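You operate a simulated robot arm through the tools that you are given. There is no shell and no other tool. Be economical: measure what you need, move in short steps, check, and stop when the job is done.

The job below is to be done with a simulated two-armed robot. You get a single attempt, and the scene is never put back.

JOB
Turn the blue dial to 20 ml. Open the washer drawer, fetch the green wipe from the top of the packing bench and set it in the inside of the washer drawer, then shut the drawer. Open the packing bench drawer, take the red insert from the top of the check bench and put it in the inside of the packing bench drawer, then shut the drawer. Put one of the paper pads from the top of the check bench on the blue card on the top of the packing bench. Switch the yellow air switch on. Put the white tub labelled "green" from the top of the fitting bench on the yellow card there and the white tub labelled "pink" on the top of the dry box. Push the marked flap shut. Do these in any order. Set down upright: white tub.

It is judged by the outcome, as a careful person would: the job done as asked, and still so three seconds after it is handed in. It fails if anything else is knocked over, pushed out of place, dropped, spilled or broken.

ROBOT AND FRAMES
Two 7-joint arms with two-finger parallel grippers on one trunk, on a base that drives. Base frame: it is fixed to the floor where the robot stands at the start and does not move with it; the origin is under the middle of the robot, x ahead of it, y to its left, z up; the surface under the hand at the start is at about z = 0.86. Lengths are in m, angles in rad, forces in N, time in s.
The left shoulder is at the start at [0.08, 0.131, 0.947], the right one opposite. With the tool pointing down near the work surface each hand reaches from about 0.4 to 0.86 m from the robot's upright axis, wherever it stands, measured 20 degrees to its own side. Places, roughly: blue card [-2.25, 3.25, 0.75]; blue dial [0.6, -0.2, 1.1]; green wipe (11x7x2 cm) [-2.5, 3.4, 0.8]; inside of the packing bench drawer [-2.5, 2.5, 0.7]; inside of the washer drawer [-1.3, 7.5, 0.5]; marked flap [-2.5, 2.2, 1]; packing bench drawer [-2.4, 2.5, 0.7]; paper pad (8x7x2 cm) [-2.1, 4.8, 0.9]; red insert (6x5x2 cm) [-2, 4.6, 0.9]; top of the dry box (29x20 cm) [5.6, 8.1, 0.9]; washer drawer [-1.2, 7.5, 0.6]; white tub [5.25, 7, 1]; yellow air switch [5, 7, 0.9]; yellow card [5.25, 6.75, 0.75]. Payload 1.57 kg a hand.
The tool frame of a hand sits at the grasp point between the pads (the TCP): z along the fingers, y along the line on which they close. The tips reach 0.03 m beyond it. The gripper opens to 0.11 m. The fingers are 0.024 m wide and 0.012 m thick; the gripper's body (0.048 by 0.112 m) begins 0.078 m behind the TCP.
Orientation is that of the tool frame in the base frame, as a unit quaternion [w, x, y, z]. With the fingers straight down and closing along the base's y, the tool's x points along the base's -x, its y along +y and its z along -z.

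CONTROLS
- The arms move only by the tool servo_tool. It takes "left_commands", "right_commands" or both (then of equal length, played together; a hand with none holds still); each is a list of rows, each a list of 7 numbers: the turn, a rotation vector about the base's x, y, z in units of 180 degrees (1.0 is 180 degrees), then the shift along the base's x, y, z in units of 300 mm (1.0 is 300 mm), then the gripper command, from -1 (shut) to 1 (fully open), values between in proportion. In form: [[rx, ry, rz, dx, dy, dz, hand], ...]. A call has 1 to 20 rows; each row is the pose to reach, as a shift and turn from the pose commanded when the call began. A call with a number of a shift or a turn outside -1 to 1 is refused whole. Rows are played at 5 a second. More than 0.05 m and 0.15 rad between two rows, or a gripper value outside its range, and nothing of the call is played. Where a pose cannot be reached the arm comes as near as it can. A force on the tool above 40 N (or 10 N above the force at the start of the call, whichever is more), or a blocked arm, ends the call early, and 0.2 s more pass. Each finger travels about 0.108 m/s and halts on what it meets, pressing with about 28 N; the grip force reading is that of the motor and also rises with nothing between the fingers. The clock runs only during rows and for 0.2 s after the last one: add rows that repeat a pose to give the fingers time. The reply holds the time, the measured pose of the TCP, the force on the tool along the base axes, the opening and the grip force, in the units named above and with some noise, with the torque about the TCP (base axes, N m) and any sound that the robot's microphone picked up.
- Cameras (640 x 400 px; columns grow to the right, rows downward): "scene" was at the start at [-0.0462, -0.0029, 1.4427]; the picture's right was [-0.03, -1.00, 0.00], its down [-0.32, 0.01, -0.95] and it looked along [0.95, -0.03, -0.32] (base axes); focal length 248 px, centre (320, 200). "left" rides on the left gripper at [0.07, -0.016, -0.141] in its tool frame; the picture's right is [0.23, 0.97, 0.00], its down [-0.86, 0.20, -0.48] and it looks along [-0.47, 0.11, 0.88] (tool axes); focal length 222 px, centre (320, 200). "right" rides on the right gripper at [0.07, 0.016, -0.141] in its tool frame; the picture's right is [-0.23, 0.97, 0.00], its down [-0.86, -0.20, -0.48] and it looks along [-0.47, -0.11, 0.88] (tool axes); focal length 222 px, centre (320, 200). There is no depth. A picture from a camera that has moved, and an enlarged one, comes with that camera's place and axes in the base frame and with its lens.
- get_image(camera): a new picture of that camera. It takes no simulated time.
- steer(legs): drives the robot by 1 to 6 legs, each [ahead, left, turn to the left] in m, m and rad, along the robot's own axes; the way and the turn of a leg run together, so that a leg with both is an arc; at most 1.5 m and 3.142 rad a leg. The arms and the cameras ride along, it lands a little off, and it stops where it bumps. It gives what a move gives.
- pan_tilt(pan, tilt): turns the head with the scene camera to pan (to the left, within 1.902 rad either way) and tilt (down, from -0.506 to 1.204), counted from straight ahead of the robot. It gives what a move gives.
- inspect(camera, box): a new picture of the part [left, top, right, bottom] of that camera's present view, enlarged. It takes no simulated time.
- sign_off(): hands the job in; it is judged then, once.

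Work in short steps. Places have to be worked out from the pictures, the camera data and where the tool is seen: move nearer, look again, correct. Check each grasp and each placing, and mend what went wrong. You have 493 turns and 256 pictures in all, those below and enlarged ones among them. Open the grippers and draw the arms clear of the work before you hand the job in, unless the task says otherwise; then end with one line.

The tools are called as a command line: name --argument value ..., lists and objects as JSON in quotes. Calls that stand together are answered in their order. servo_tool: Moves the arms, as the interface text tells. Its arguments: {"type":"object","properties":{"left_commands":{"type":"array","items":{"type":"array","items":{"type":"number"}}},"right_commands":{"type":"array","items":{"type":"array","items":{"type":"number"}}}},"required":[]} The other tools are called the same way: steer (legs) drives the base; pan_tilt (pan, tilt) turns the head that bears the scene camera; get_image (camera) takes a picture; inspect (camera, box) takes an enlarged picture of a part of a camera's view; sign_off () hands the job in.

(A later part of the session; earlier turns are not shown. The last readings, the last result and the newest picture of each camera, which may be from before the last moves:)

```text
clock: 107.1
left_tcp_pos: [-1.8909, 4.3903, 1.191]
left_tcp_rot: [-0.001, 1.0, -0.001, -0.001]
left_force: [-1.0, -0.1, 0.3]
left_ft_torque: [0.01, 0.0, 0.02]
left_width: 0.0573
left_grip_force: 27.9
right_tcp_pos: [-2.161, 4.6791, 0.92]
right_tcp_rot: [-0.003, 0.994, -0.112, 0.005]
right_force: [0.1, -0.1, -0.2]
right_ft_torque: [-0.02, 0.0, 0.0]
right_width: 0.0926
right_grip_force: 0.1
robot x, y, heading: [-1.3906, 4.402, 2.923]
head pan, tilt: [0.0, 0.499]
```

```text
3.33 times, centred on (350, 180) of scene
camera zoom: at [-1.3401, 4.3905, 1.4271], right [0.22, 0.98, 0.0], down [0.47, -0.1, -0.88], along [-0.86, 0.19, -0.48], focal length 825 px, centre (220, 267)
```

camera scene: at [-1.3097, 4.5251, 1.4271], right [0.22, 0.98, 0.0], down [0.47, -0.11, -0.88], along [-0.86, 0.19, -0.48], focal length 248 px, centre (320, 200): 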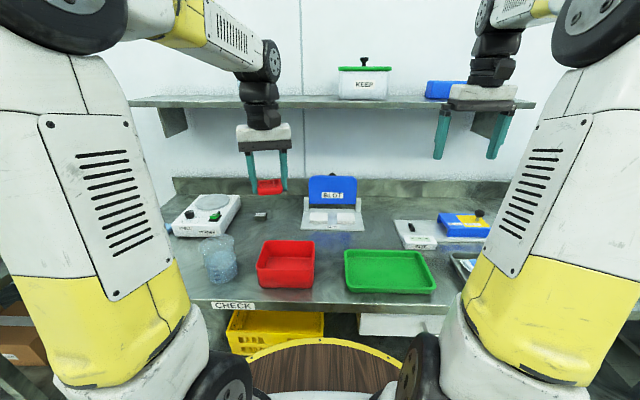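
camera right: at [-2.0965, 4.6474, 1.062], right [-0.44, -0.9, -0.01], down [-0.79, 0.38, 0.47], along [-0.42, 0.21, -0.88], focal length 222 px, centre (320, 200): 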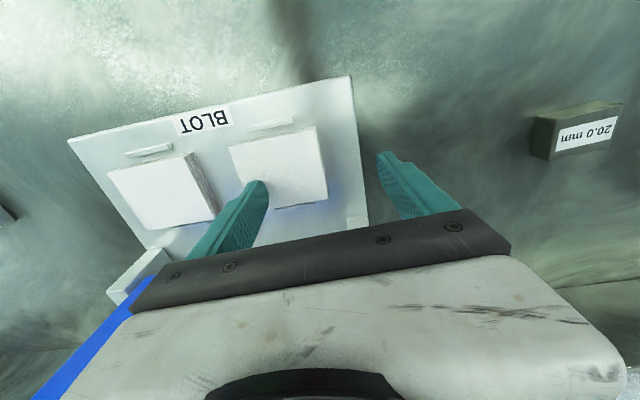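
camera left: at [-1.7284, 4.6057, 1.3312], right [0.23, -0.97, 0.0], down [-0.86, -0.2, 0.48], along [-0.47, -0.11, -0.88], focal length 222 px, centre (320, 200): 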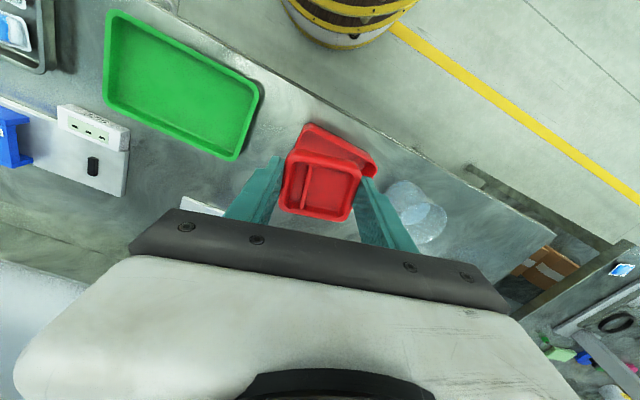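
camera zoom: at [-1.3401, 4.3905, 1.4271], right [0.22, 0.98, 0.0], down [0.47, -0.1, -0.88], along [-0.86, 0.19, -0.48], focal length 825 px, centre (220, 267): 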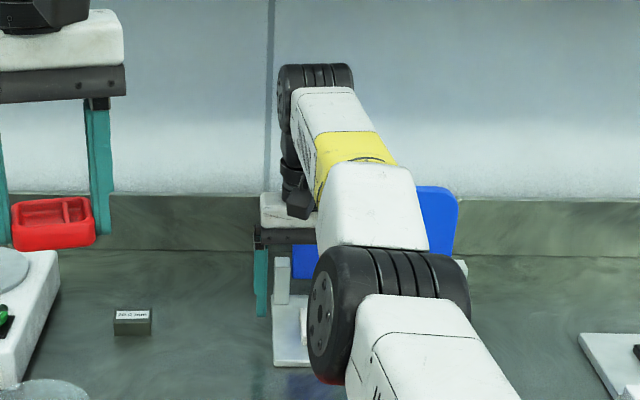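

Nothing was disturbed. I lift straight up now.

servo_tool --right_commands '[[0, 0, 0, 0, 0, 0.15, 0.68], [0, 0, 0, 0, 0, 0.3, 0.68], [0, 0, 0, 0.04, 0.08, 0.4, 0.68], [0, 0, 0, 0.08, 0.2, 0.45, 0.68], [0, 0, 0, 0.12, 0.33, 0.48, 0.68], [0, 0, 0, 0.163, 0.45, 0.5, 0.68], [0, 0, 0, 0.163, 0.45, 0.35, 0.68], [0, 0, 0, 0.163, 0.45, 0.2, 0.68], [0, 0, 0, 0.163, 0.45, 0.2, 0.68]]'

get_image --camera "right"

```text
clock: 109.1
left_tcp_pos: [-1.8898, 4.3894, 1.1898]
left_tcp_rot: [0.0, 1.0, 0.0, 0.0]
left_force: [-0.8, -0.4, 0.3]
left_ft_torque: [-0.02, -0.01, 0.02]
left_width: 0.0569
left_grip_force: 27.3
right_tcp_pos: [-2.111, 4.8149, 0.9808]
right_tcp_rot: [-0.002, 0.994, -0.112, 0.005]
right_force: [0.2, -0.3, 0.0]
right_ft_torque: [0.0, 0.02, 0.01]
right_width: 0.0925
right_grip_force: 0.0
right hand out of reach, approached as far as the arm can: row 1, 2, 3, 4, 5, 6
robot x, y, heading: [-1.3874, 4.4015, 2.925]
head pan, tilt: [0.0, 0.499]
```

```text
195 pictures are left
camera right: at [-2.0473, 4.7838, 1.1226], right [-0.44, -0.9, -0.01], down [-0.79, 0.38, 0.47], along [-0.42, 0.21, -0.88], focal length 222 px, centre (320, 200)
```

right: 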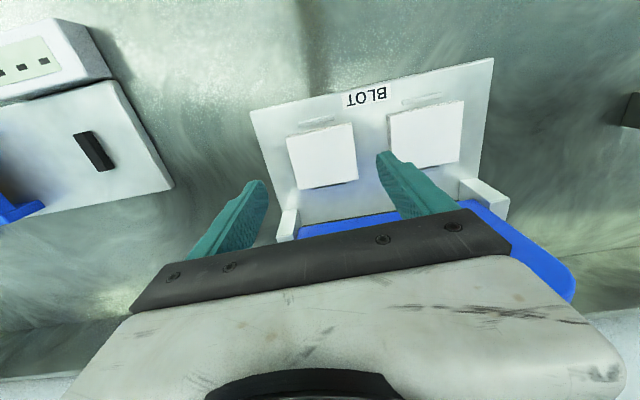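

Pose is exact now and the pad is centred. Descend beside it.

servo_tool --right_commands '[[0, 0, 0, 0, 0, -0.1, 0.68], [0, 0, 0, 0, 0, -0.18, 0.68], [0, 0, 0, 0, 0, -0.22, 0.68], [0, 0, 0, 0, 0, -0.25, 0.68], [0, 0, 0, 0, 0, -0.25, 0.68]]'

get_image --camera "right"

```text
clock: 110.3
left_tcp_pos: [-1.8896, 4.3897, 1.1907]
left_tcp_rot: [0.0, 1.0, 0.0, 0.0]
left_force: [-0.1, -0.2, -0.7]
left_ft_torque: [0.0, 0.01, -0.03]
left_width: 0.0572
left_grip_force: 27.8
right_tcp_pos: [-2.1109, 4.8144, 0.9063]
right_tcp_rot: [-0.002, 0.994, -0.112, 0.005]
right_force: [-0.5, 0.4, 0.4]
right_ft_torque: [0.02, 0.0, 0.01]
right_width: 0.0924
right_grip_force: 0.0
robot x, y, heading: [-1.3881, 4.3995, 2.92]
head pan, tilt: [0.0, 0.499]
```

```text
194 pictures are left
camera right: at [-2.0473, 4.7834, 1.0474], right [-0.44, -0.9, -0.01], down [-0.79, 0.38, 0.47], along [-0.42, 0.21, -0.88], focal length 222 px, centre (320, 200)
```

right: 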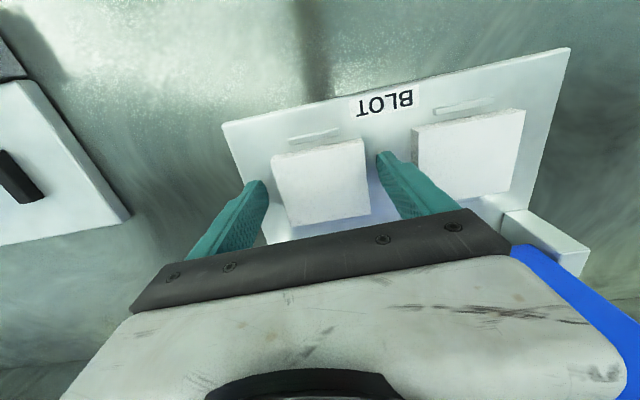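

Fingers straddle the pad without touching the neighbour. Lower 3 mm and close.

servo_tool --right_commands '[[0, 0, 0, 0, 0, -0.01, 0.68], [0, 0, 0, 0, 0, -0.01, 0.4], [0, 0, 0, 0, 0, -0.01, 0.1], [0, 0, 0, 0, 0, -0.01, 0.1], [0, 0, 0, 0, 0, -0.01, 0.1]]'

```text
clock: 111.5
left_tcp_pos: [-1.8896, 4.3901, 1.1909]
left_tcp_rot: [0.0, 1.0, 0.001, 0.0]
left_force: [0.4, 0.0, -0.9]
left_ft_torque: [0.0, 0.03, 0.01]
left_width: 0.057
left_grip_force: 27.6
right_tcp_pos: [-2.1103, 4.8148, 0.902]
right_tcp_rot: [-0.002, 0.994, -0.112, 0.004]
right_force: [0.1, -0.2, 1.0]
right_ft_torque: [-0.06, 0.03, -0.04]
right_width: 0.0709
right_grip_force: 27.9
robot x, y, heading: [-1.3909, 4.3991, 2.919]
head pan, tilt: [0.0, 0.499]
```

Gripped at 71 mm. Lift straight up, then back toward the robot.

servo_tool --right_commands '[[0, 0, 0, 0, 0, 0.1, 0.1], [0, 0, 0, 0, 0, 0.25, 0.1], [0, 0, 0, 0, 0, 0.4, 0.1], [0, 0, 0, 0.06, 0, 0.5, 0.1], [0, 0, 0, 0.16, 0, 0.6, 0.1], [0, 0, 0, 0.28, 0, 0.7, 0.1], [0, 0, 0, 0.4, 0, 0.8, 0.1], [0, 0, 0, 0.52, 0, 0.9, 0.1], [0, 0, 0, 0.65, 0, 0.95, 0.1], [0, 0, 0, 0.78, 0, 0.95, 0.1], [0, 0, 0, 0.78, 0, 0.95, 0.1]]'

get_image --camera "scene"

get_image --camera "right"

```text
clock: 113.9
left_tcp_pos: [-1.8897, 4.3904, 1.191]
left_tcp_rot: [0.0, 1.0, 0.0, 0.0]
left_force: [0.0, -0.6, -0.2]
left_ft_torque: [0.0, 0.01, 0.03]
left_width: 0.0572
left_grip_force: 28.2
right_tcp_pos: [-1.8787, 4.8156, 1.1884]
right_tcp_rot: [-0.002, 0.994, -0.112, 0.004]
right_force: [-0.4, -0.4, 0.2]
right_ft_torque: [-0.01, -0.01, 0.02]
right_width: 0.0708
right_grip_force: 28.0
robot x, y, heading: [-1.3893, 4.4025, 2.923]
head pan, tilt: [0.0, 0.499]
```

```text
193 pictures are left
camera scene: at [-1.34, 4.3904, 1.4271], right [0.22, 0.98, 0.0], down [0.47, -0.1, -0.88], along [-0.86, 0.19, -0.48], focal length 248 px, centre (320, 200)
```

scene: 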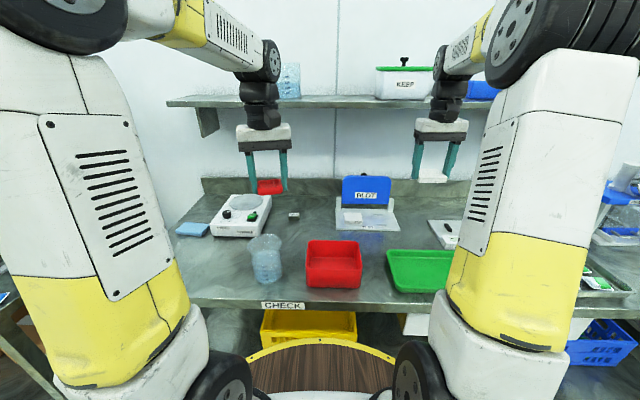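

```text
192 pictures are left
camera right: at [-1.8142, 4.7827, 1.3301], right [-0.44, -0.9, -0.01], down [-0.79, 0.38, 0.47], along [-0.42, 0.21, -0.88], focal length 222 px, centre (320, 200)
```

right: 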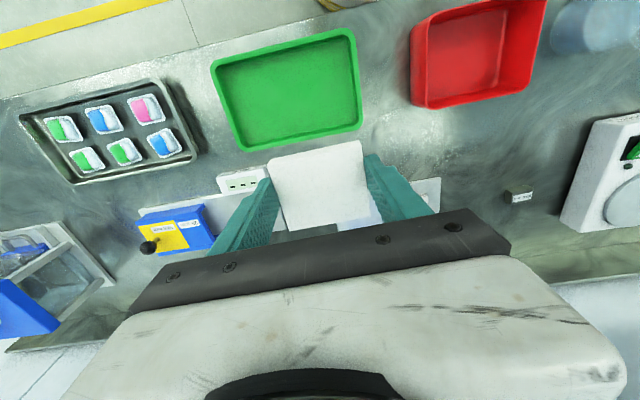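

Both items are held. I back off and drive to the right end of the packing bench to view the blue card and the green wipe.

steer --legs '[[-0.3, 0, 0], [0, 1.1, 0.0]]'

get_image --camera "scene"

```text
clock: 121.2
left_tcp_pos: [-1.8257, 3.216, 1.1902]
left_tcp_rot: [0.0, 1.0, 0.014, -0.001]
left_force: [0.9, -0.1, 0.3]
left_ft_torque: [0.03, -0.02, 0.0]
left_width: 0.0573
left_grip_force: 27.9
right_tcp_pos: [-1.8236, 3.6409, 1.1888]
right_tcp_rot: [-0.002, 0.995, -0.098, 0.005]
right_force: [0.2, -0.2, -0.1]
right_ft_torque: [0.0, 0.02, 0.01]
right_width: 0.0709
right_grip_force: 28.2
robot x, y, heading: [-1.3193, 3.2417, 2.952]
head pan, tilt: [0.0, 0.499]
```

```text
191 pictures are left
camera scene: at [-1.2751, 3.2324, 1.4271], right [0.19, 0.98, 0.0], down [0.47, -0.09, -0.88], along [-0.86, 0.17, -0.48], focal length 248 px, centre (320, 200)
```

scene: 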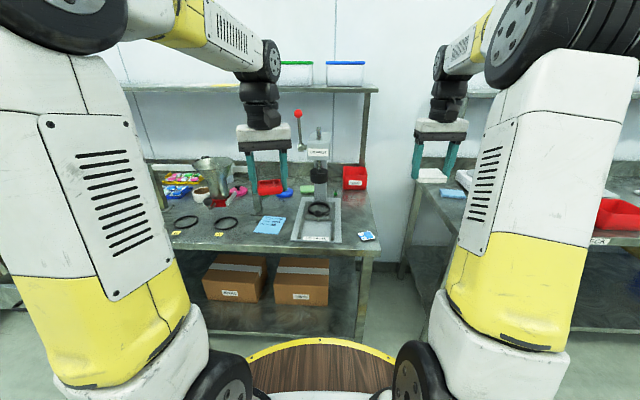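

Zoom in on this end of the bench.

inspect --camera "scene" --box '[220, 150, 400, 260]'

get_image --camera "left"

```text
3.56 times, centred on (310, 205) of scene
camera zoom: at [-1.2751, 3.2324, 1.4271], right [0.19, 0.98, 0.0], down [0.47, -0.09, -0.88], along [-0.86, 0.17, -0.48], focal length 880 px, centre (356, 182)
```

zoom: 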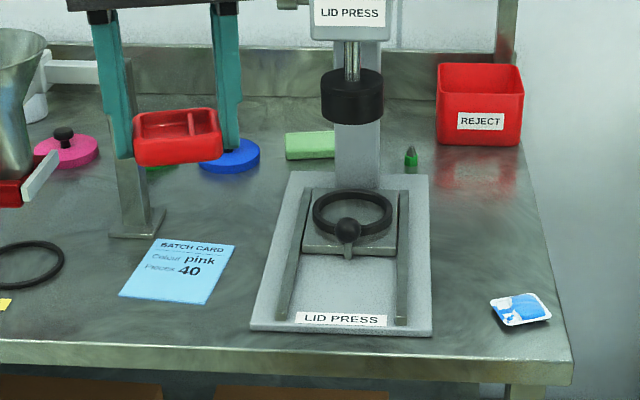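

```text
189 pictures are left
camera left: at [-1.7543, 3.2345, 1.3312], right [0.25, -0.97, 0.0], down [-0.85, -0.22, 0.48], along [-0.46, -0.12, -0.88], focal length 222 px, centre (320, 200)
```

left: 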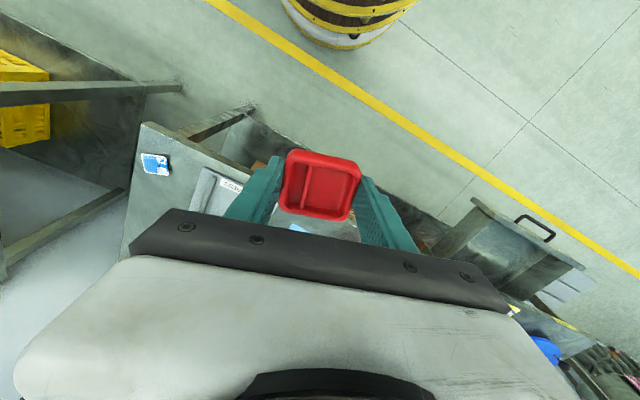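

The card ("BATCH CARD") is near (-2.18,3.195) and the green wipe near (-2.45,3.40), behind the lid press. I shift the base so the right hand can set the pad on the card.

steer --legs '[[0.0, 0.45, 0], [0.16, 0, -0.03]]'

get_image --camera "right"

get_image --camera "scene"

```text
clock: 124.9
left_tcp_pos: [-2.0679, 2.8286, 1.19]
left_tcp_rot: [0.0, 1.0, -0.001, -0.001]
left_force: [0.6, -0.1, -0.4]
left_ft_torque: [0.0, 0.04, 0.01]
left_width: 0.0574
left_grip_force: 28.2
right_tcp_pos: [-2.0565, 3.2514, 1.188]
right_tcp_rot: [-0.003, 0.994, -0.112, 0.004]
right_force: [-0.2, -0.3, 0.5]
right_ft_torque: [0.0, 0.02, 0.04]
right_width: 0.0708
right_grip_force: 27.8
robot x, y, heading: [-1.5686, 2.8362, 2.919]
head pan, tilt: [0.0, 0.499]
```

```text
188 pictures are left
camera right: at [-1.9923, 3.2205, 1.3301], right [-0.44, -0.9, -0.01], down [-0.79, 0.38, 0.47], along [-0.42, 0.21, -0.88], focal length 222 px, centre (320, 200)
```

right: 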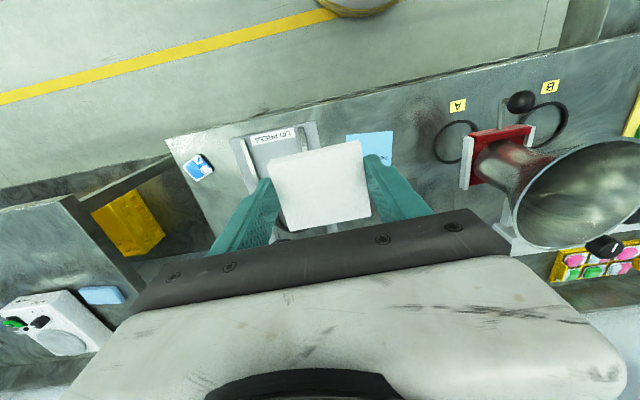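

```text
187 pictures are left
camera scene: at [-1.5182, 2.8276, 1.4271], right [0.22, 0.98, 0.0], down [0.47, -0.11, -0.88], along [-0.86, 0.19, -0.48], focal length 248 px, centre (320, 200)
```

scene: 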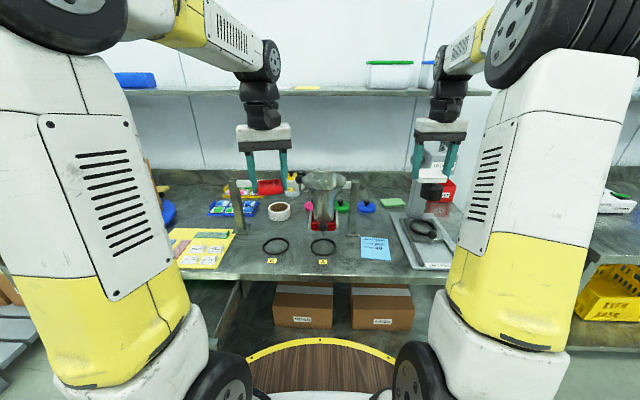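

The card centre is (-2.183,3.188) and the bench top z=0.823. I carry the pad over the card and lower to 4 cm above it.

servo_tool --right_commands '[[0, 0, 0, -0.1, -0.05, -0.08, 0.1], [0, 0, 0, -0.2, -0.1, -0.18, 0.1], [0, 0, 0, -0.3, -0.15, -0.28, 0.1], [0, 0, 0, -0.38, -0.19, -0.4, 0.1], [0, 0, 0, -0.422, -0.211, -0.54, 0.1], [0, 0, 0, -0.422, -0.211, -0.68, 0.1], [0, 0, 0, -0.422, -0.211, -0.82, 0.1], [0, 0, 0, -0.422, -0.211, -0.95, 0.1], [0, 0, 0, -0.422, -0.211, -0.95, 0.1]]'

get_image --camera "right"

inspect --camera "scene" --box '[300, 170, 460, 280]'

```text
clock: 126.9
left_tcp_pos: [-2.0684, 2.829, 1.1904]
left_tcp_rot: [-0.001, 1.0, -0.001, 0.0]
left_force: [-0.1, -0.3, -0.7]
left_ft_torque: [-0.02, -0.02, 0.02]
left_width: 0.0569
left_grip_force: 27.4
right_tcp_pos: [-2.1811, 3.1898, 0.8999]
right_tcp_rot: [-0.002, 0.994, -0.112, 0.005]
right_force: [-0.3, 0.7, -0.6]
right_ft_torque: [-0.04, -0.01, -0.03]
right_width: 0.0706
right_grip_force: 28.1
robot x, y, heading: [-1.5634, 2.8398, 2.921]
head pan, tilt: [0.0, 0.499]
```

```text
186 pictures are left
camera right: at [-2.1186, 3.1573, 1.0416], right [-0.44, -0.9, -0.01], down [-0.79, 0.38, 0.47], along [-0.42, 0.21, -0.88], focal length 222 px, centre (320, 200)
```

right: 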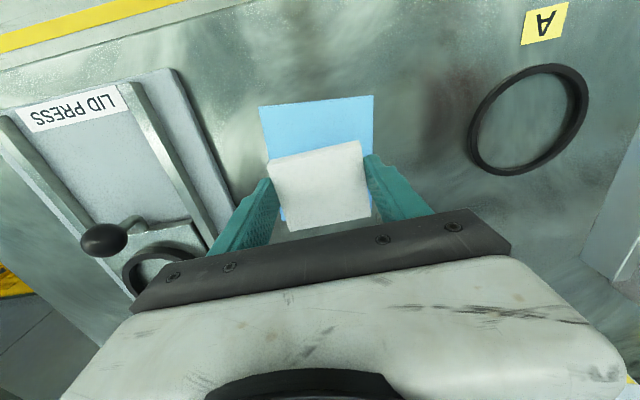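

```text
3.64 times, centred on (380, 225) of scene
camera zoom: at [-1.5184, 2.8277, 1.4271], right [0.22, 0.98, 0.0], down [0.47, -0.11, -0.88], along [-0.86, 0.19, -0.48], focal length 900 px, centre (102, 109)
```

zoom: 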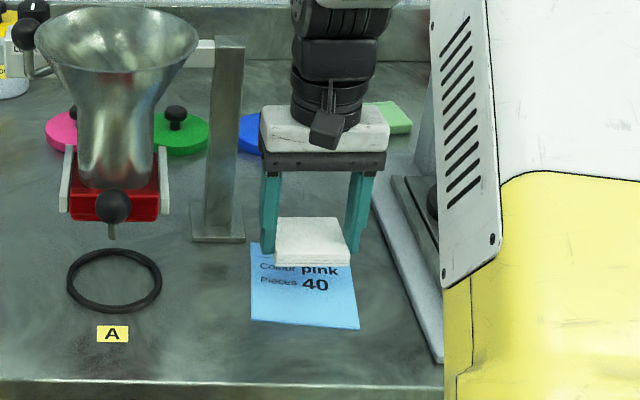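

The card is well under the pad (card centre (-2.189,3.191)). I lower it to contact.

servo_tool --right_commands '[[0, 0, 0, -0.02, 0.003, -0.06, 0.1], [0, 0, 0, -0.025, 0.003, -0.1, 0.1], [0, 0, 0, -0.025, 0.003, -0.12, 0.1], [0, 0, 0, -0.025, 0.003, -0.133, 0.1], [0, 0, 0, -0.025, 0.003, -0.133, 0.1]]'

inspect --camera "scene" --box '[320, 190, 440, 270]'

```text
clock: 128.1
left_tcp_pos: [-2.0684, 2.8277, 1.1905]
left_tcp_rot: [0.0, 1.0, 0.0, 0.0]
left_force: [-0.6, 0.5, -0.9]
left_ft_torque: [-0.02, 0.0, 0.01]
left_width: 0.0573
left_grip_force: 28.3
right_tcp_pos: [-2.1915, 3.19, 0.8614]
right_tcp_rot: [-0.003, 0.994, -0.112, 0.004]
right_force: [-0.2, 1.5, 0.1]
right_ft_torque: [0.01, 0.02, -0.03]
right_width: 0.0708
right_grip_force: 27.9
robot x, y, heading: [-1.5674, 2.8366, 2.921]
head pan, tilt: [0.0, 0.499]
```

```text
5.00 times, centred on (380, 230) of scene
camera zoom: at [-1.5184, 2.8277, 1.4271], right [0.22, 0.98, 0.0], down [0.47, -0.11, -0.88], along [-0.86, 0.19, -0.48], focal length 1238 px, centre (20, 50)
```

zoom: 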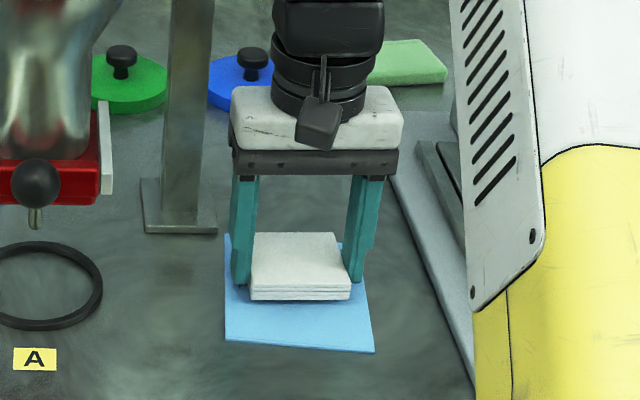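

The pad is slightly toward the card's rear. I bring it 12 mm toward me and lower until contact.

servo_tool --right_commands '[[0, 0, 0, 0.04, -0.009, 0, 0.1], [0, 0, 0, 0.04, -0.009, -0.008, 0.1], [0, 0, 0, 0.04, -0.009, -0.016, 0.1], [0, 0, 0, 0.04, -0.009, -0.016, 0.1]]'

```text
clock: 129.1
left_tcp_pos: [-2.0687, 2.8277, 1.1902]
left_tcp_rot: [0.0, 1.0, -0.002, 0.001]
left_force: [-0.2, 0.4, -0.8]
left_ft_torque: [-0.05, 0.01, 0.01]
left_width: 0.0572
left_grip_force: 28.0
right_tcp_pos: [-2.1782, 3.187, 0.858]
right_tcp_rot: [-0.002, 0.994, -0.112, 0.005]
right_force: [-0.1, -0.2, -0.4]
right_ft_torque: [-0.01, 0.02, -0.01]
right_width: 0.071
right_grip_force: 28.1
robot x, y, heading: [-1.5694, 2.8334, 2.922]
head pan, tilt: [0.0, 0.499]
```

No contact yet; I lower in 1 mm steps.

servo_tool --right_commands '[[0, 0, 0, 0, 0, -0.004, 0.1], [0, 0, 0, 0, 0, -0.008, 0.1], [0, 0, 0, 0, 0, -0.012, 0.1], [0, 0, 0, 0, 0, -0.012, 0.1]]'

```text
clock: 130.1
left_tcp_pos: [-2.0683, 2.8278, 1.1897]
left_tcp_rot: [0.0, 1.0, -0.001, 0.0]
left_force: [0.4, 0.1, -0.6]
left_ft_torque: [-0.02, -0.03, -0.02]
left_width: 0.0573
left_grip_force: 27.4
right_tcp_pos: [-2.1775, 3.1878, 0.8554]
right_tcp_rot: [-0.001, 0.994, -0.113, 0.005]
right_force: [1.0, -0.2, 2.2]
right_ft_torque: [-0.07, 0.06, 0.02]
right_width: 0.0707
right_grip_force: 28.5
robot x, y, heading: [-1.563, 2.8357, 2.924]
head pan, tilt: [0.0, 0.499]
```

Contact (2 N). I release and rise straight up.

servo_tool --right_commands '[[0, 0, 0, 0, 0, 0, 0.3], [0, 0, 0, 0, 0, 0, 0.55], [0, 0, 0, 0, 0, 0, 0.55], [0, 0, 0, 0, 0, 0.1, 0.55], [0, 0, 0, 0, 0, 0.25, 0.55], [0, 0, 0, 0, 0, 0.4, 0.55], [0, 0, 0, 0.03, 0, 0.55, 0.55]]'

get_image --camera "right"

```text
clock: 131.7
left_tcp_pos: [-2.069, 2.8284, 1.1906]
left_tcp_rot: [0.0, 1.0, -0.002, 0.0]
left_force: [-0.3, 0.6, -0.4]
left_ft_torque: [0.03, -0.02, -0.03]
left_width: 0.0573
left_grip_force: 27.9
right_tcp_pos: [-2.1708, 3.1855, 1.0194]
right_tcp_rot: [-0.002, 0.994, -0.112, 0.005]
right_force: [-0.5, 1.1, -0.6]
right_ft_torque: [-0.02, 0.01, 0.01]
right_width: 0.0855
right_grip_force: 0.1
robot x, y, heading: [-1.5651, 2.8363, 2.921]
head pan, tilt: [0.0, 0.499]
```

```text
183 pictures are left
camera right: at [-2.1066, 3.1554, 1.162], right [-0.44, -0.9, -0.01], down [-0.79, 0.38, 0.47], along [-0.42, 0.21, -0.88], focal length 222 px, centre (320, 200)
```

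right: 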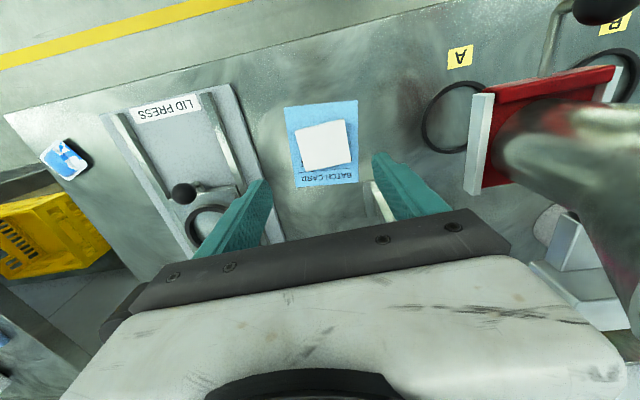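

The pad lies fully on the card. I stow the right hand up and back, then drive left toward the drawer for the insert.

servo_tool --right_commands '[[0, 0, 0, 0.05, 0, 0.15, 0.55], [0, 0, 0, 0.15, 0, 0.27, 0.55], [0, 0, 0, 0.27, 0, 0.37, 0.55], [0, 0, 0, 0.39, 0, 0.47, 0.8], [0, 0, 0, 0.51, 0, 0.57, 1], [0, 0, 0, 0.6, 0, 0.68, 1]]'

steer --legs '[[-0.08, 0.27, 0]]'

get_image --camera "left"

get_image --camera "scene"

```text
clock: 133.1
left_tcp_pos: [-2.0694, 2.8277, 1.1909]
left_tcp_rot: [0.0, 1.0, -0.001, -0.001]
left_force: [-0.1, -0.7, -0.5]
left_ft_torque: [-0.02, -0.02, 0.03]
left_width: 0.0574
left_grip_force: 28.1
right_tcp_pos: [-1.9874, 3.1877, 1.2221]
right_tcp_rot: [-0.002, 0.994, -0.113, 0.006]
right_force: [0.1, -0.1, 0.0]
right_ft_torque: [0.0, -0.03, -0.02]
right_width: 0.1102
right_grip_force: 0.0
robot x, y, heading: [-1.5682, 2.8388, 2.917]
head pan, tilt: [0.0, 0.499]
```

```text
clock: 135.1
left_tcp_pos: [-2.0502, 2.5464, 1.1898]
left_tcp_rot: [0.0, 1.0, 0.0, -0.001]
left_force: [-0.6, 1.3, -0.6]
left_ft_torque: [0.01, -0.05, -0.01]
left_width: 0.057
left_grip_force: 28.5
right_tcp_pos: [-1.9699, 2.9072, 1.2223]
right_tcp_rot: [-0.002, 0.994, -0.112, 0.005]
right_force: [-0.5, 0.3, -0.5]
right_ft_torque: [0.02, 0.0, 0.01]
right_width: 0.11
right_grip_force: 0.2
robot x, y, heading: [-1.5511, 2.5551, 2.922]
head pan, tilt: [0.0, 0.499]
```

```text
182 pictures are left
camera left: at [-1.9783, 2.5624, 1.3311], right [0.23, -0.97, 0.0], down [-0.86, -0.2, 0.48], along [-0.47, -0.11, -0.88], focal length 222 px, centre (320, 200)
```

left: 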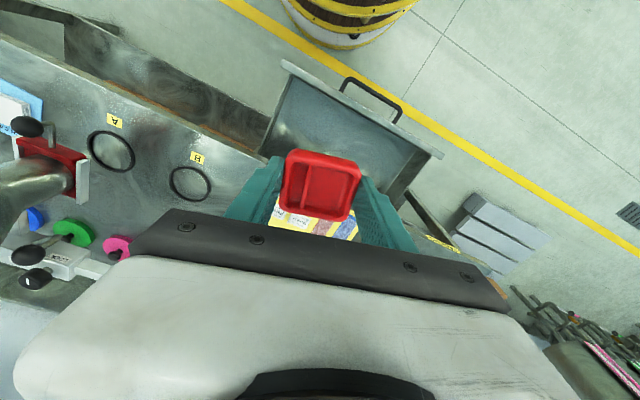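

```text
181 pictures are left
camera scene: at [-1.4994, 2.5466, 1.4271], right [0.22, 0.98, 0.0], down [0.47, -0.1, -0.88], along [-0.86, 0.19, -0.48], focal length 248 px, centre (320, 200)
```

scene: 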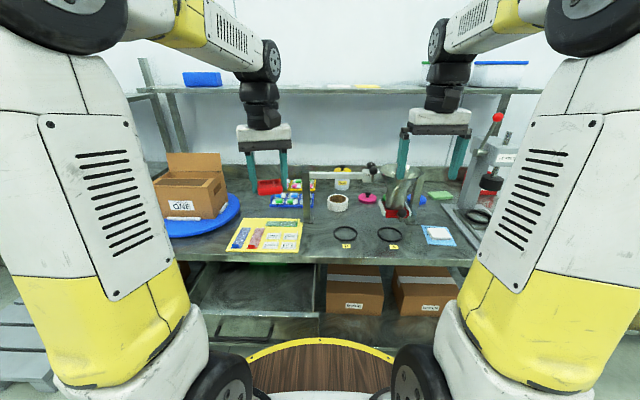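

The drawer's interior centre is about (-2.12,2.455). I bring the insert over it and lower in stages.

servo_tool --left_commands '[[0, 0, 0, -0.06, -0.08, -0.1, -0.1], [0, 0, 0, -0.12, -0.16, -0.2, -0.1], [0, 0, 0, -0.18, -0.24, -0.3, -0.1], [0, 0, 0, -0.233, -0.305, -0.42, -0.1], [0, 0, 0, -0.233, -0.305, -0.56, -0.1], [0, 0, 0, -0.233, -0.305, -0.7, -0.1], [0, 0, 0, -0.233, -0.305, -0.84, -0.1], [0, 0, 0, -0.233, -0.305, -0.97, -0.1], [0, 0, 0, -0.233, -0.305, -0.97, -0.1]]'

get_image --camera "left"

get_image --camera "scene"

```text
clock: 137.1
left_tcp_pos: [-2.1201, 2.4568, 0.8989]
left_tcp_rot: [0.0, 1.0, 0.001, 0.0]
left_force: [0.1, 0.8, -0.3]
left_ft_torque: [0.0, 0.03, 0.0]
left_width: 0.0573
left_grip_force: 28.4
right_tcp_pos: [-1.9692, 2.9066, 1.2223]
right_tcp_rot: [-0.003, 0.994, -0.112, 0.005]
right_force: [-0.6, 0.8, -0.6]
right_ft_torque: [-0.01, 0.03, 0.0]
right_width: 0.1101
right_grip_force: 0.0
robot x, y, heading: [-1.5451, 2.5569, 2.922]
head pan, tilt: [0.0, 0.499]
```

```text
180 pictures are left
camera left: at [-2.0489, 2.4721, 1.0402], right [0.23, -0.97, 0.0], down [-0.86, -0.2, 0.48], along [-0.47, -0.11, -0.88], focal length 222 px, centre (320, 200)
```

left: 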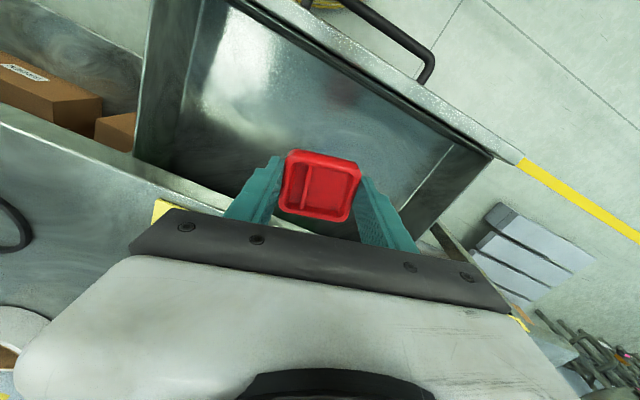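

```text
179 pictures are left
camera scene: at [-1.4994, 2.5465, 1.4271], right [0.22, 0.98, 0.0], down [0.47, -0.1, -0.88], along [-0.86, 0.19, -0.48], focal length 248 px, centre (320, 200)
```

scene: 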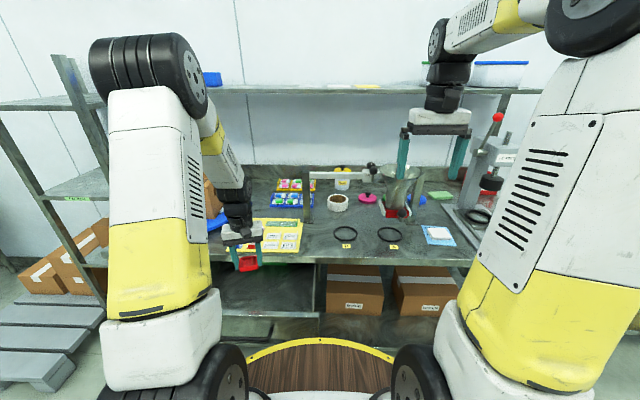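

Clear of the bench edge and the drawer walls. I lower into the drawer.

servo_tool --left_commands '[[0, 0, 0, 0.03, -0.02, -0.12, -0.1], [0, 0, 0, 0.03, -0.02, -0.24, -0.1], [0, 0, 0, 0.03, -0.02, -0.36, -0.1], [0, 0, 0, 0.03, -0.02, -0.46, -0.1], [0, 0, 0, 0.03, -0.02, -0.46, -0.1]]'

get_image --camera "left"

```text
clock: 138.3
left_tcp_pos: [-2.1104, 2.4472, 0.7627]
left_tcp_rot: [0.0, 1.0, 0.001, 0.0]
left_force: [-0.3, -0.2, -0.4]
left_ft_torque: [-0.02, 0.01, -0.01]
left_width: 0.0572
left_grip_force: 28.1
right_tcp_pos: [-1.9701, 2.9064, 1.2223]
right_tcp_rot: [-0.002, 0.994, -0.112, 0.004]
right_force: [-0.1, 1.3, -0.5]
right_ft_torque: [-0.01, 0.04, 0.01]
right_width: 0.11
right_grip_force: 0.0
robot x, y, heading: [-1.5479, 2.5611, 2.922]
head pan, tilt: [0.0, 0.499]
```

```text
178 pictures are left
camera left: at [-2.0394, 2.4636, 0.9028], right [0.23, -0.97, 0.0], down [-0.85, -0.2, 0.48], along [-0.47, -0.11, -0.88], focal length 222 px, centre (320, 200)
```

left: 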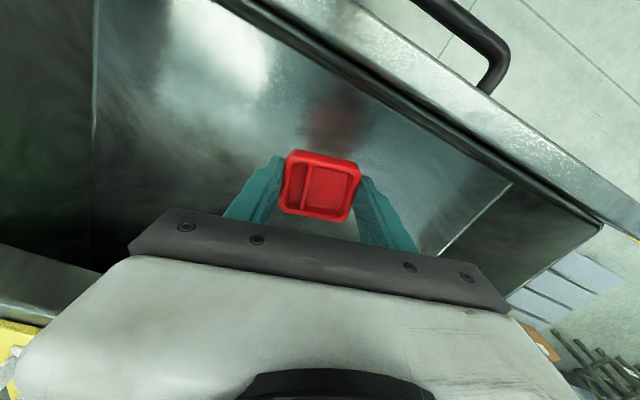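

The insert's reflection shows the floor a few centimetres below. I lower in small steps until contact.

servo_tool --left_commands '[[0, 0, 0, 0, 0, -0.025, -0.1], [0, 0, 0, 0, 0, -0.05, -0.1], [0, 0, 0, 0, 0, -0.075, -0.1], [0, 0, 0, 0, 0, -0.1, -0.1], [0, 0, 0, 0, 0, -0.11, -0.1], [0, 0, 0, 0, 0, -0.12, -0.1]]'

```text
clock: 139.7
left_tcp_pos: [-2.1111, 2.4484, 0.7248]
left_tcp_rot: [0.0, 1.0, 0.0, 0.0]
left_force: [0.3, -0.5, -0.6]
left_ft_torque: [0.01, -0.01, 0.02]
left_width: 0.0572
left_grip_force: 27.7
right_tcp_pos: [-1.9681, 2.9063, 1.2225]
right_tcp_rot: [-0.002, 0.994, -0.113, 0.006]
right_force: [0.9, -0.4, 0.4]
right_ft_torque: [-0.01, 0.02, 0.02]
right_width: 0.11
right_grip_force: 0.1
robot x, y, heading: [-1.5497, 2.5583, 2.922]
head pan, tilt: [0.0, 0.499]
```

get_image --camera "left"

```text
177 pictures are left
camera left: at [-2.0395, 2.4645, 0.8657], right [0.23, -0.97, 0.0], down [-0.86, -0.2, 0.48], along [-0.47, -0.11, -0.88], focal length 222 px, centre (320, 200)
```

left: 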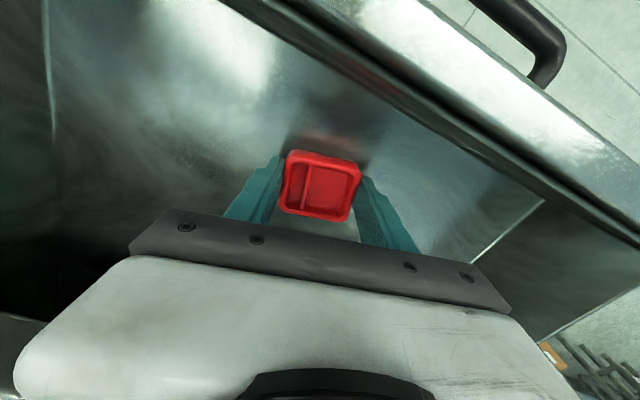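

Nearly there; the shadow is just under the insert. I continue down carefully.

servo_tool --left_commands '[[0, 0, 0, 0, 0, -0.01, -0.1], [0, 0, 0, 0, 0, -0.02, -0.1], [0, 0, 0, 0, 0, -0.03, -0.1], [0, 0, 0, 0, 0, -0.04, -0.1], [0, 0, 0, 0, 0, -0.05, -0.1], [0, 0, 0, 0, 0, -0.06, -0.1]]'

```text
clock: 140.8
left_tcp_pos: [-2.1132, 2.4492, 0.7158]
left_tcp_rot: [0.0, 1.0, -0.002, -0.003]
left_force: [-0.7, 0.6, 5.4]
left_ft_torque: [0.0, -0.14, 0.05]
left_width: 0.0572
left_grip_force: 27.7
right_tcp_pos: [-1.969, 2.9058, 1.2222]
right_tcp_rot: [-0.002, 0.994, -0.112, 0.005]
right_force: [-0.6, 0.2, 0.0]
right_ft_torque: [0.02, -0.02, 0.01]
right_width: 0.1098
right_grip_force: 0.1
robot x, y, heading: [-1.5491, 2.5563, 2.926]
head pan, tilt: [0.0, 0.499]
stopped in row 5 (left hand): the force on the tool passed its limit at 46 N (the readings are from after the stop); the commanded pose is now the measured one
```

Contact with the floor. I release and rise.

servo_tool --left_commands '[[0, 0, 0, 0, 0, 0.003, 0.1], [0, 0, 0, 0, 0, 0.003, 0.4], [0, 0, 0, 0, 0, 0.003, 0.4], [0, 0, 0, 0, 0, 0.12, 0.4], [0, 0, 0, 0, 0, 0.27, 0.4], [0, 0, 0, 0, 0, 0.42, 0.4], [0, 0, 0, 0, 0, 0.55, 0.4], [0, 0, 0, 0, 0, 0.7, 0.4]]'

get_image --camera "left"

```text
clock: 142.6
left_tcp_pos: [-2.1135, 2.448, 0.9273]
left_tcp_rot: [0.0, 1.0, 0.0, -0.001]
left_force: [0.0, -0.4, -0.4]
left_ft_torque: [0.02, -0.02, -0.02]
left_width: 0.0769
left_grip_force: 0.0
right_tcp_pos: [-1.9702, 2.9057, 1.2227]
right_tcp_rot: [-0.001, 0.994, -0.113, 0.005]
right_force: [-0.4, 0.1, -0.1]
right_ft_torque: [0.0, -0.06, -0.02]
right_width: 0.1101
right_grip_force: 0.1
robot x, y, heading: [-1.5456, 2.5553, 2.921]
head pan, tilt: [0.0, 0.499]
```

```text
176 pictures are left
camera left: at [-2.0411, 2.4628, 1.0674], right [0.23, -0.97, 0.0], down [-0.85, -0.2, 0.48], along [-0.47, -0.11, -0.88], focal length 222 px, centre (320, 200)
```

left: 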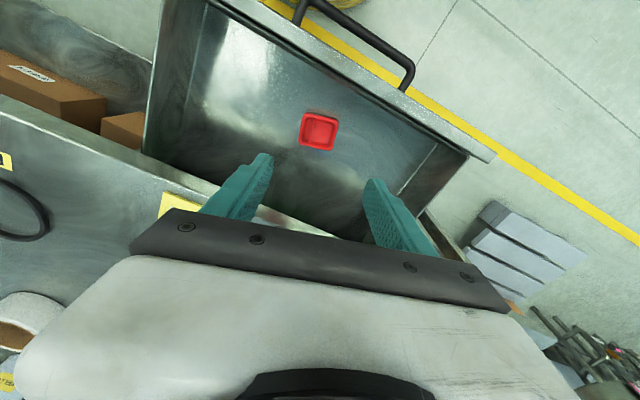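

The insert lies flat in the drawer. I raise and close the left hand, then back the base 0.2 m so it can come down in front of the handle.

servo_tool --left_commands '[[0, 0, 0, 0, 0, 0.15, -0.5], [0, 0, 0, 0, 0, 0.25, -1], [0, 0, 0, 0, 0, 0.25, -1]]'

steer --legs '[[-0.2, 0, 0]]'

```text
clock: 143.4
left_tcp_pos: [-2.1132, 2.4483, 1.0035]
left_tcp_rot: [0.0, 1.0, 0.0, -0.002]
left_force: [-0.6, 0.1, 0.6]
left_ft_torque: [-0.01, -0.01, -0.02]
left_width: 0.0
left_grip_force: 20.9
right_tcp_pos: [-1.9695, 2.907, 1.2224]
right_tcp_rot: [-0.002, 0.994, -0.112, 0.005]
right_force: [0.0, 0.3, 0.2]
right_ft_torque: [-0.02, -0.04, 0.02]
right_width: 0.1104
right_grip_force: 0.1
robot x, y, heading: [-1.5465, 2.5558, 2.919]
head pan, tilt: [0.0, 0.499]
```

```text
clock: 145.0
left_tcp_pos: [-1.913, 2.4025, 1.002]
left_tcp_rot: [0.0, 1.0, 0.003, -0.002]
left_force: [-0.3, 0.6, -0.2]
left_ft_torque: [0.02, -0.04, 0.03]
left_width: 0.0
left_grip_force: 21.2
right_tcp_pos: [-1.7712, 2.8608, 1.222]
right_tcp_rot: [-0.002, 0.994, -0.109, 0.005]
right_force: [-0.3, 0.3, 0.5]
right_ft_torque: [0.03, -0.01, 0.05]
right_width: 0.11
right_grip_force: 0.1
robot x, y, heading: [-1.346, 2.5142, 2.924]
head pan, tilt: [0.0, 0.499]
```

Descend in front of the handle.

servo_tool --left_commands '[[0, 0, 0, 0, 0.02, -0.15, -1], [0, 0, 0, -0.01, 0.03, -0.3, -1], [0, 0, 0, -0.02, 0.04, -0.45, -1], [0, 0, 0, -0.03, 0.04, -0.6, -1], [0, 0, 0, -0.04, 0.04, -0.74, -1], [0, 0, 0, -0.04, 0.04, -0.833, -1], [0, 0, 0, -0.04, 0.04, -0.833, -1]]'

get_image --camera "left"

get_image --camera "scene"

```text
clock: 146.6
left_tcp_pos: [-1.9259, 2.4139, 0.7532]
left_tcp_rot: [0.0, 1.0, 0.003, -0.002]
left_force: [0.0, 0.0, -0.5]
left_ft_torque: [0.02, -0.01, -0.01]
left_width: 0.0
left_grip_force: 21.0
right_tcp_pos: [-1.7718, 2.8591, 1.2232]
right_tcp_rot: [-0.002, 0.994, -0.109, 0.004]
right_force: [1.0, -0.2, 0.2]
right_ft_torque: [-0.02, 0.01, 0.02]
right_width: 0.11
right_grip_force: 0.0
robot x, y, heading: [-1.3489, 2.5122, 2.928]
head pan, tilt: [0.0, 0.499]
```

```text
175 pictures are left
camera left: at [-1.854, 2.4306, 0.8938], right [0.23, -0.97, 0.0], down [-0.85, -0.2, 0.48], along [-0.47, -0.11, -0.88], focal length 222 px, centre (320, 200)
```

left: 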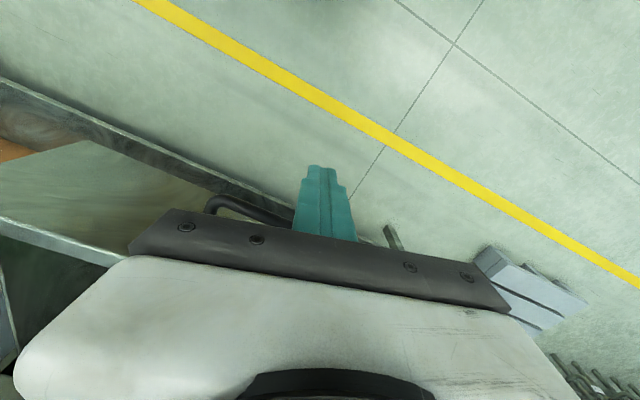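

```text
174 pictures are left
camera scene: at [-1.2994, 2.5024, 1.4271], right [0.21, 0.98, 0.0], down [0.47, -0.1, -0.88], along [-0.86, 0.19, -0.48], focal length 248 px, centre (320, 200)
```

scene: 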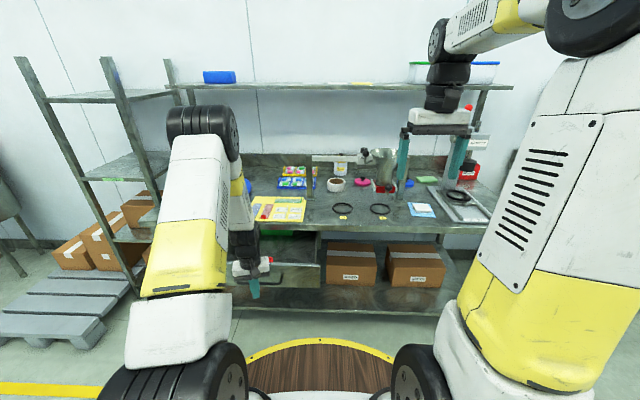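

Fingers are in front of the handle's middle. I push along the bench normal until it stops.

servo_tool --left_commands '[[0, 0, 0, -0.08, 0.02, 0, -1], [0, 0, 0, -0.16, 0.037, 0, -1], [0, 0, 0, -0.24, 0.055, 0, -1], [0, 0, 0, -0.32, 0.073, 0, -1], [0, 0, 0, -0.4, 0.09, 0, -1], [0, 0, 0, -0.48, 0.108, 0, -1], [0, 0, 0, -0.56, 0.126, 0, -1], [0, 0, 0, -0.64, 0.144, 0, -1], [0, 0, 0, -0.72, 0.162, 0, -1], [0, 0, 0, -0.78, 0.176, 0, -1], [0, 0, 0, -0.83, 0.187, 0, -1], [0, 0, 0, -0.85, 0.192, 0, -1]]'

inspect --camera "scene" --box '[180, 180, 380, 310]'

```text
clock: 149.2
left_tcp_pos: [-2.1761, 2.47, 0.7512]
left_tcp_rot: [0.001, 1.0, 0.003, 0.001]
left_force: [19.2, -4.1, 7.0]
left_ft_torque: [-0.08, -0.39, -0.11]
left_width: 0.0002
left_grip_force: 21.1
right_tcp_pos: [-1.771, 2.8607, 1.2227]
right_tcp_rot: [-0.003, 0.994, -0.11, 0.004]
right_force: [0.5, -0.4, 0.6]
right_ft_torque: [0.01, -0.04, -0.02]
right_width: 0.11
right_grip_force: 0.0
robot x, y, heading: [-1.3472, 2.5137, 2.923]
head pan, tilt: [0.0, 0.499]
```

```text
3.08 times, centred on (280, 245) of scene
camera zoom: at [-1.2985, 2.5023, 1.4271], right [0.21, 0.98, 0.0], down [0.47, -0.1, -0.88], along [-0.86, 0.19, -0.48], focal length 762 px, centre (443, 62)
```

zoom: 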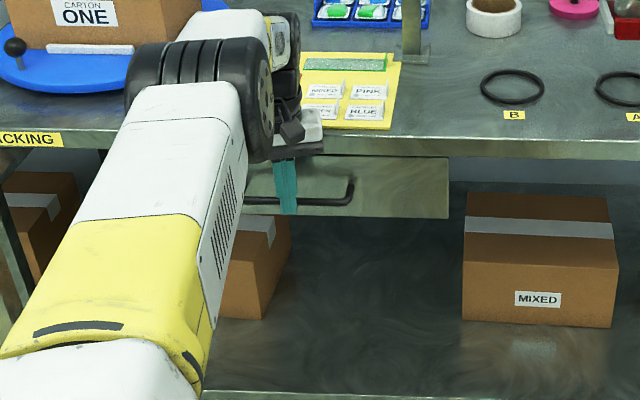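

Drawer is nearly or fully home (19 N). One more firm nudge to make sure.

servo_tool --left_commands '[[0, 0, 0, -0.013, 0.003, 0, -1], [0, 0, 0, -0.027, 0.006, 0, -1], [0, 0, 0, -0.03, 0.007, 0, -1]]'

```text
clock: 149.6
left_tcp_pos: [-2.1786, 2.47, 0.7503]
left_tcp_rot: [0.002, 1.0, 0.002, 0.005]
left_force: [9.8, -1.5, 9.1]
left_ft_torque: [0.04, -0.18, -0.12]
left_width: 0.0003
left_grip_force: 22.2
right_tcp_pos: [-1.771, 2.8594, 1.2224]
right_tcp_rot: [-0.002, 0.994, -0.11, 0.005]
right_force: [-0.4, 0.4, -0.2]
right_ft_torque: [0.02, 0.04, -0.01]
right_width: 0.1101
right_grip_force: 0.0
robot x, y, heading: [-1.3478, 2.5093, 2.922]
head pan, tilt: [0.0, 0.499]
stopped in row 1 (left hand): the force on the tool passed its limit at 46 N (the readings are from after the stop); the commanded pose is now the measured one
```

Fully shut. I withdraw the hand and lift it.

servo_tool --left_commands '[[0, 0, 0, 0.12, -0.03, 0, -1], [0, 0, 0, 0.24, -0.05, 0, -1], [0, 0, 0, 0.34, -0.08, 0.08, -1], [0, 0, 0, 0.4, -0.09, 0.2, 0], [0, 0, 0, 0.42, -0.09, 0.35, 0.5], [0, 0, 0, 0.42, -0.09, 0.5, 1], [0, 0, 0, 0.42, -0.09, 0.65, 1], [0, 0, 0, 0.42, -0.09, 0.8, 1], [0, 0, 0, 0.42, -0.09, 0.95, 1]]'

servo_tool --left_commands '[[0, 0, -0.035, 0.05, 0, 0.15, 1], [0, 0, -0.07, 0.1, 0, 0.3, 1], [0, 0, -0.07, 0.15, 0, 0.45, 1], [0, 0, -0.07, 0.15, 0, 0.6, 1], [0, 0, -0.07, 0.15, 0, 0.75, 1]]'

get_image --camera "scene"

```text
clock: 151.6
left_tcp_pos: [-2.0518, 2.443, 1.0361]
left_tcp_rot: [0.001, 1.0, 0.003, 0.004]
left_force: [0.1, -0.2, -0.2]
left_ft_torque: [-0.03, 0.01, 0.01]
left_width: 0.1098
left_grip_force: 0.0
right_tcp_pos: [-1.7707, 2.8595, 1.2214]
right_tcp_rot: [-0.002, 0.994, -0.109, 0.005]
right_force: [0.0, -0.1, -0.2]
right_ft_torque: [0.01, -0.05, 0.01]
right_width: 0.11
right_grip_force: 0.0
robot x, y, heading: [-1.3472, 2.5105, 2.929]
head pan, tilt: [0.0, 0.499]
```

```text
clock: 152.8
left_tcp_pos: [-2.0074, 2.4413, 1.2614]
left_tcp_rot: [0.002, 0.994, -0.107, 0.004]
left_force: [0.1, 0.2, -0.2]
left_ft_torque: [-0.02, -0.03, 0.0]
left_width: 0.11
left_grip_force: 0.0
right_tcp_pos: [-1.7711, 2.8586, 1.222]
right_tcp_rot: [-0.003, 0.994, -0.11, 0.005]
right_force: [0.3, 0.5, -0.4]
right_ft_torque: [0.01, -0.03, 0.03]
right_width: 0.1096
right_grip_force: 0.0
robot x, y, heading: [-1.3476, 2.5151, 2.929]
head pan, tilt: [0.0, 0.499]
```

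```text
172 pictures are left
camera scene: at [-1.2992, 2.5024, 1.4271], right [0.21, 0.98, 0.0], down [0.47, -0.1, -0.88], along [-0.86, 0.19, -0.48], focal length 248 px, centre (320, 200)
```

scene: 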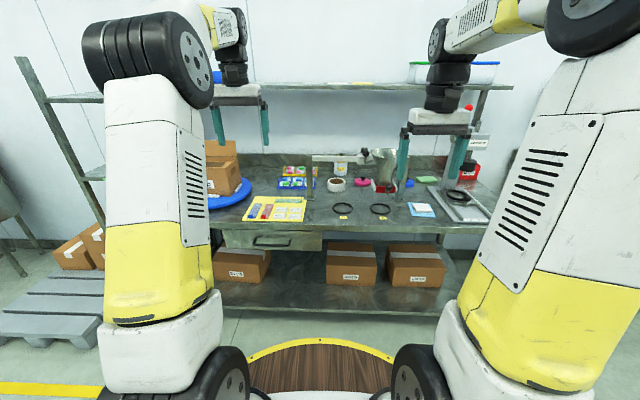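

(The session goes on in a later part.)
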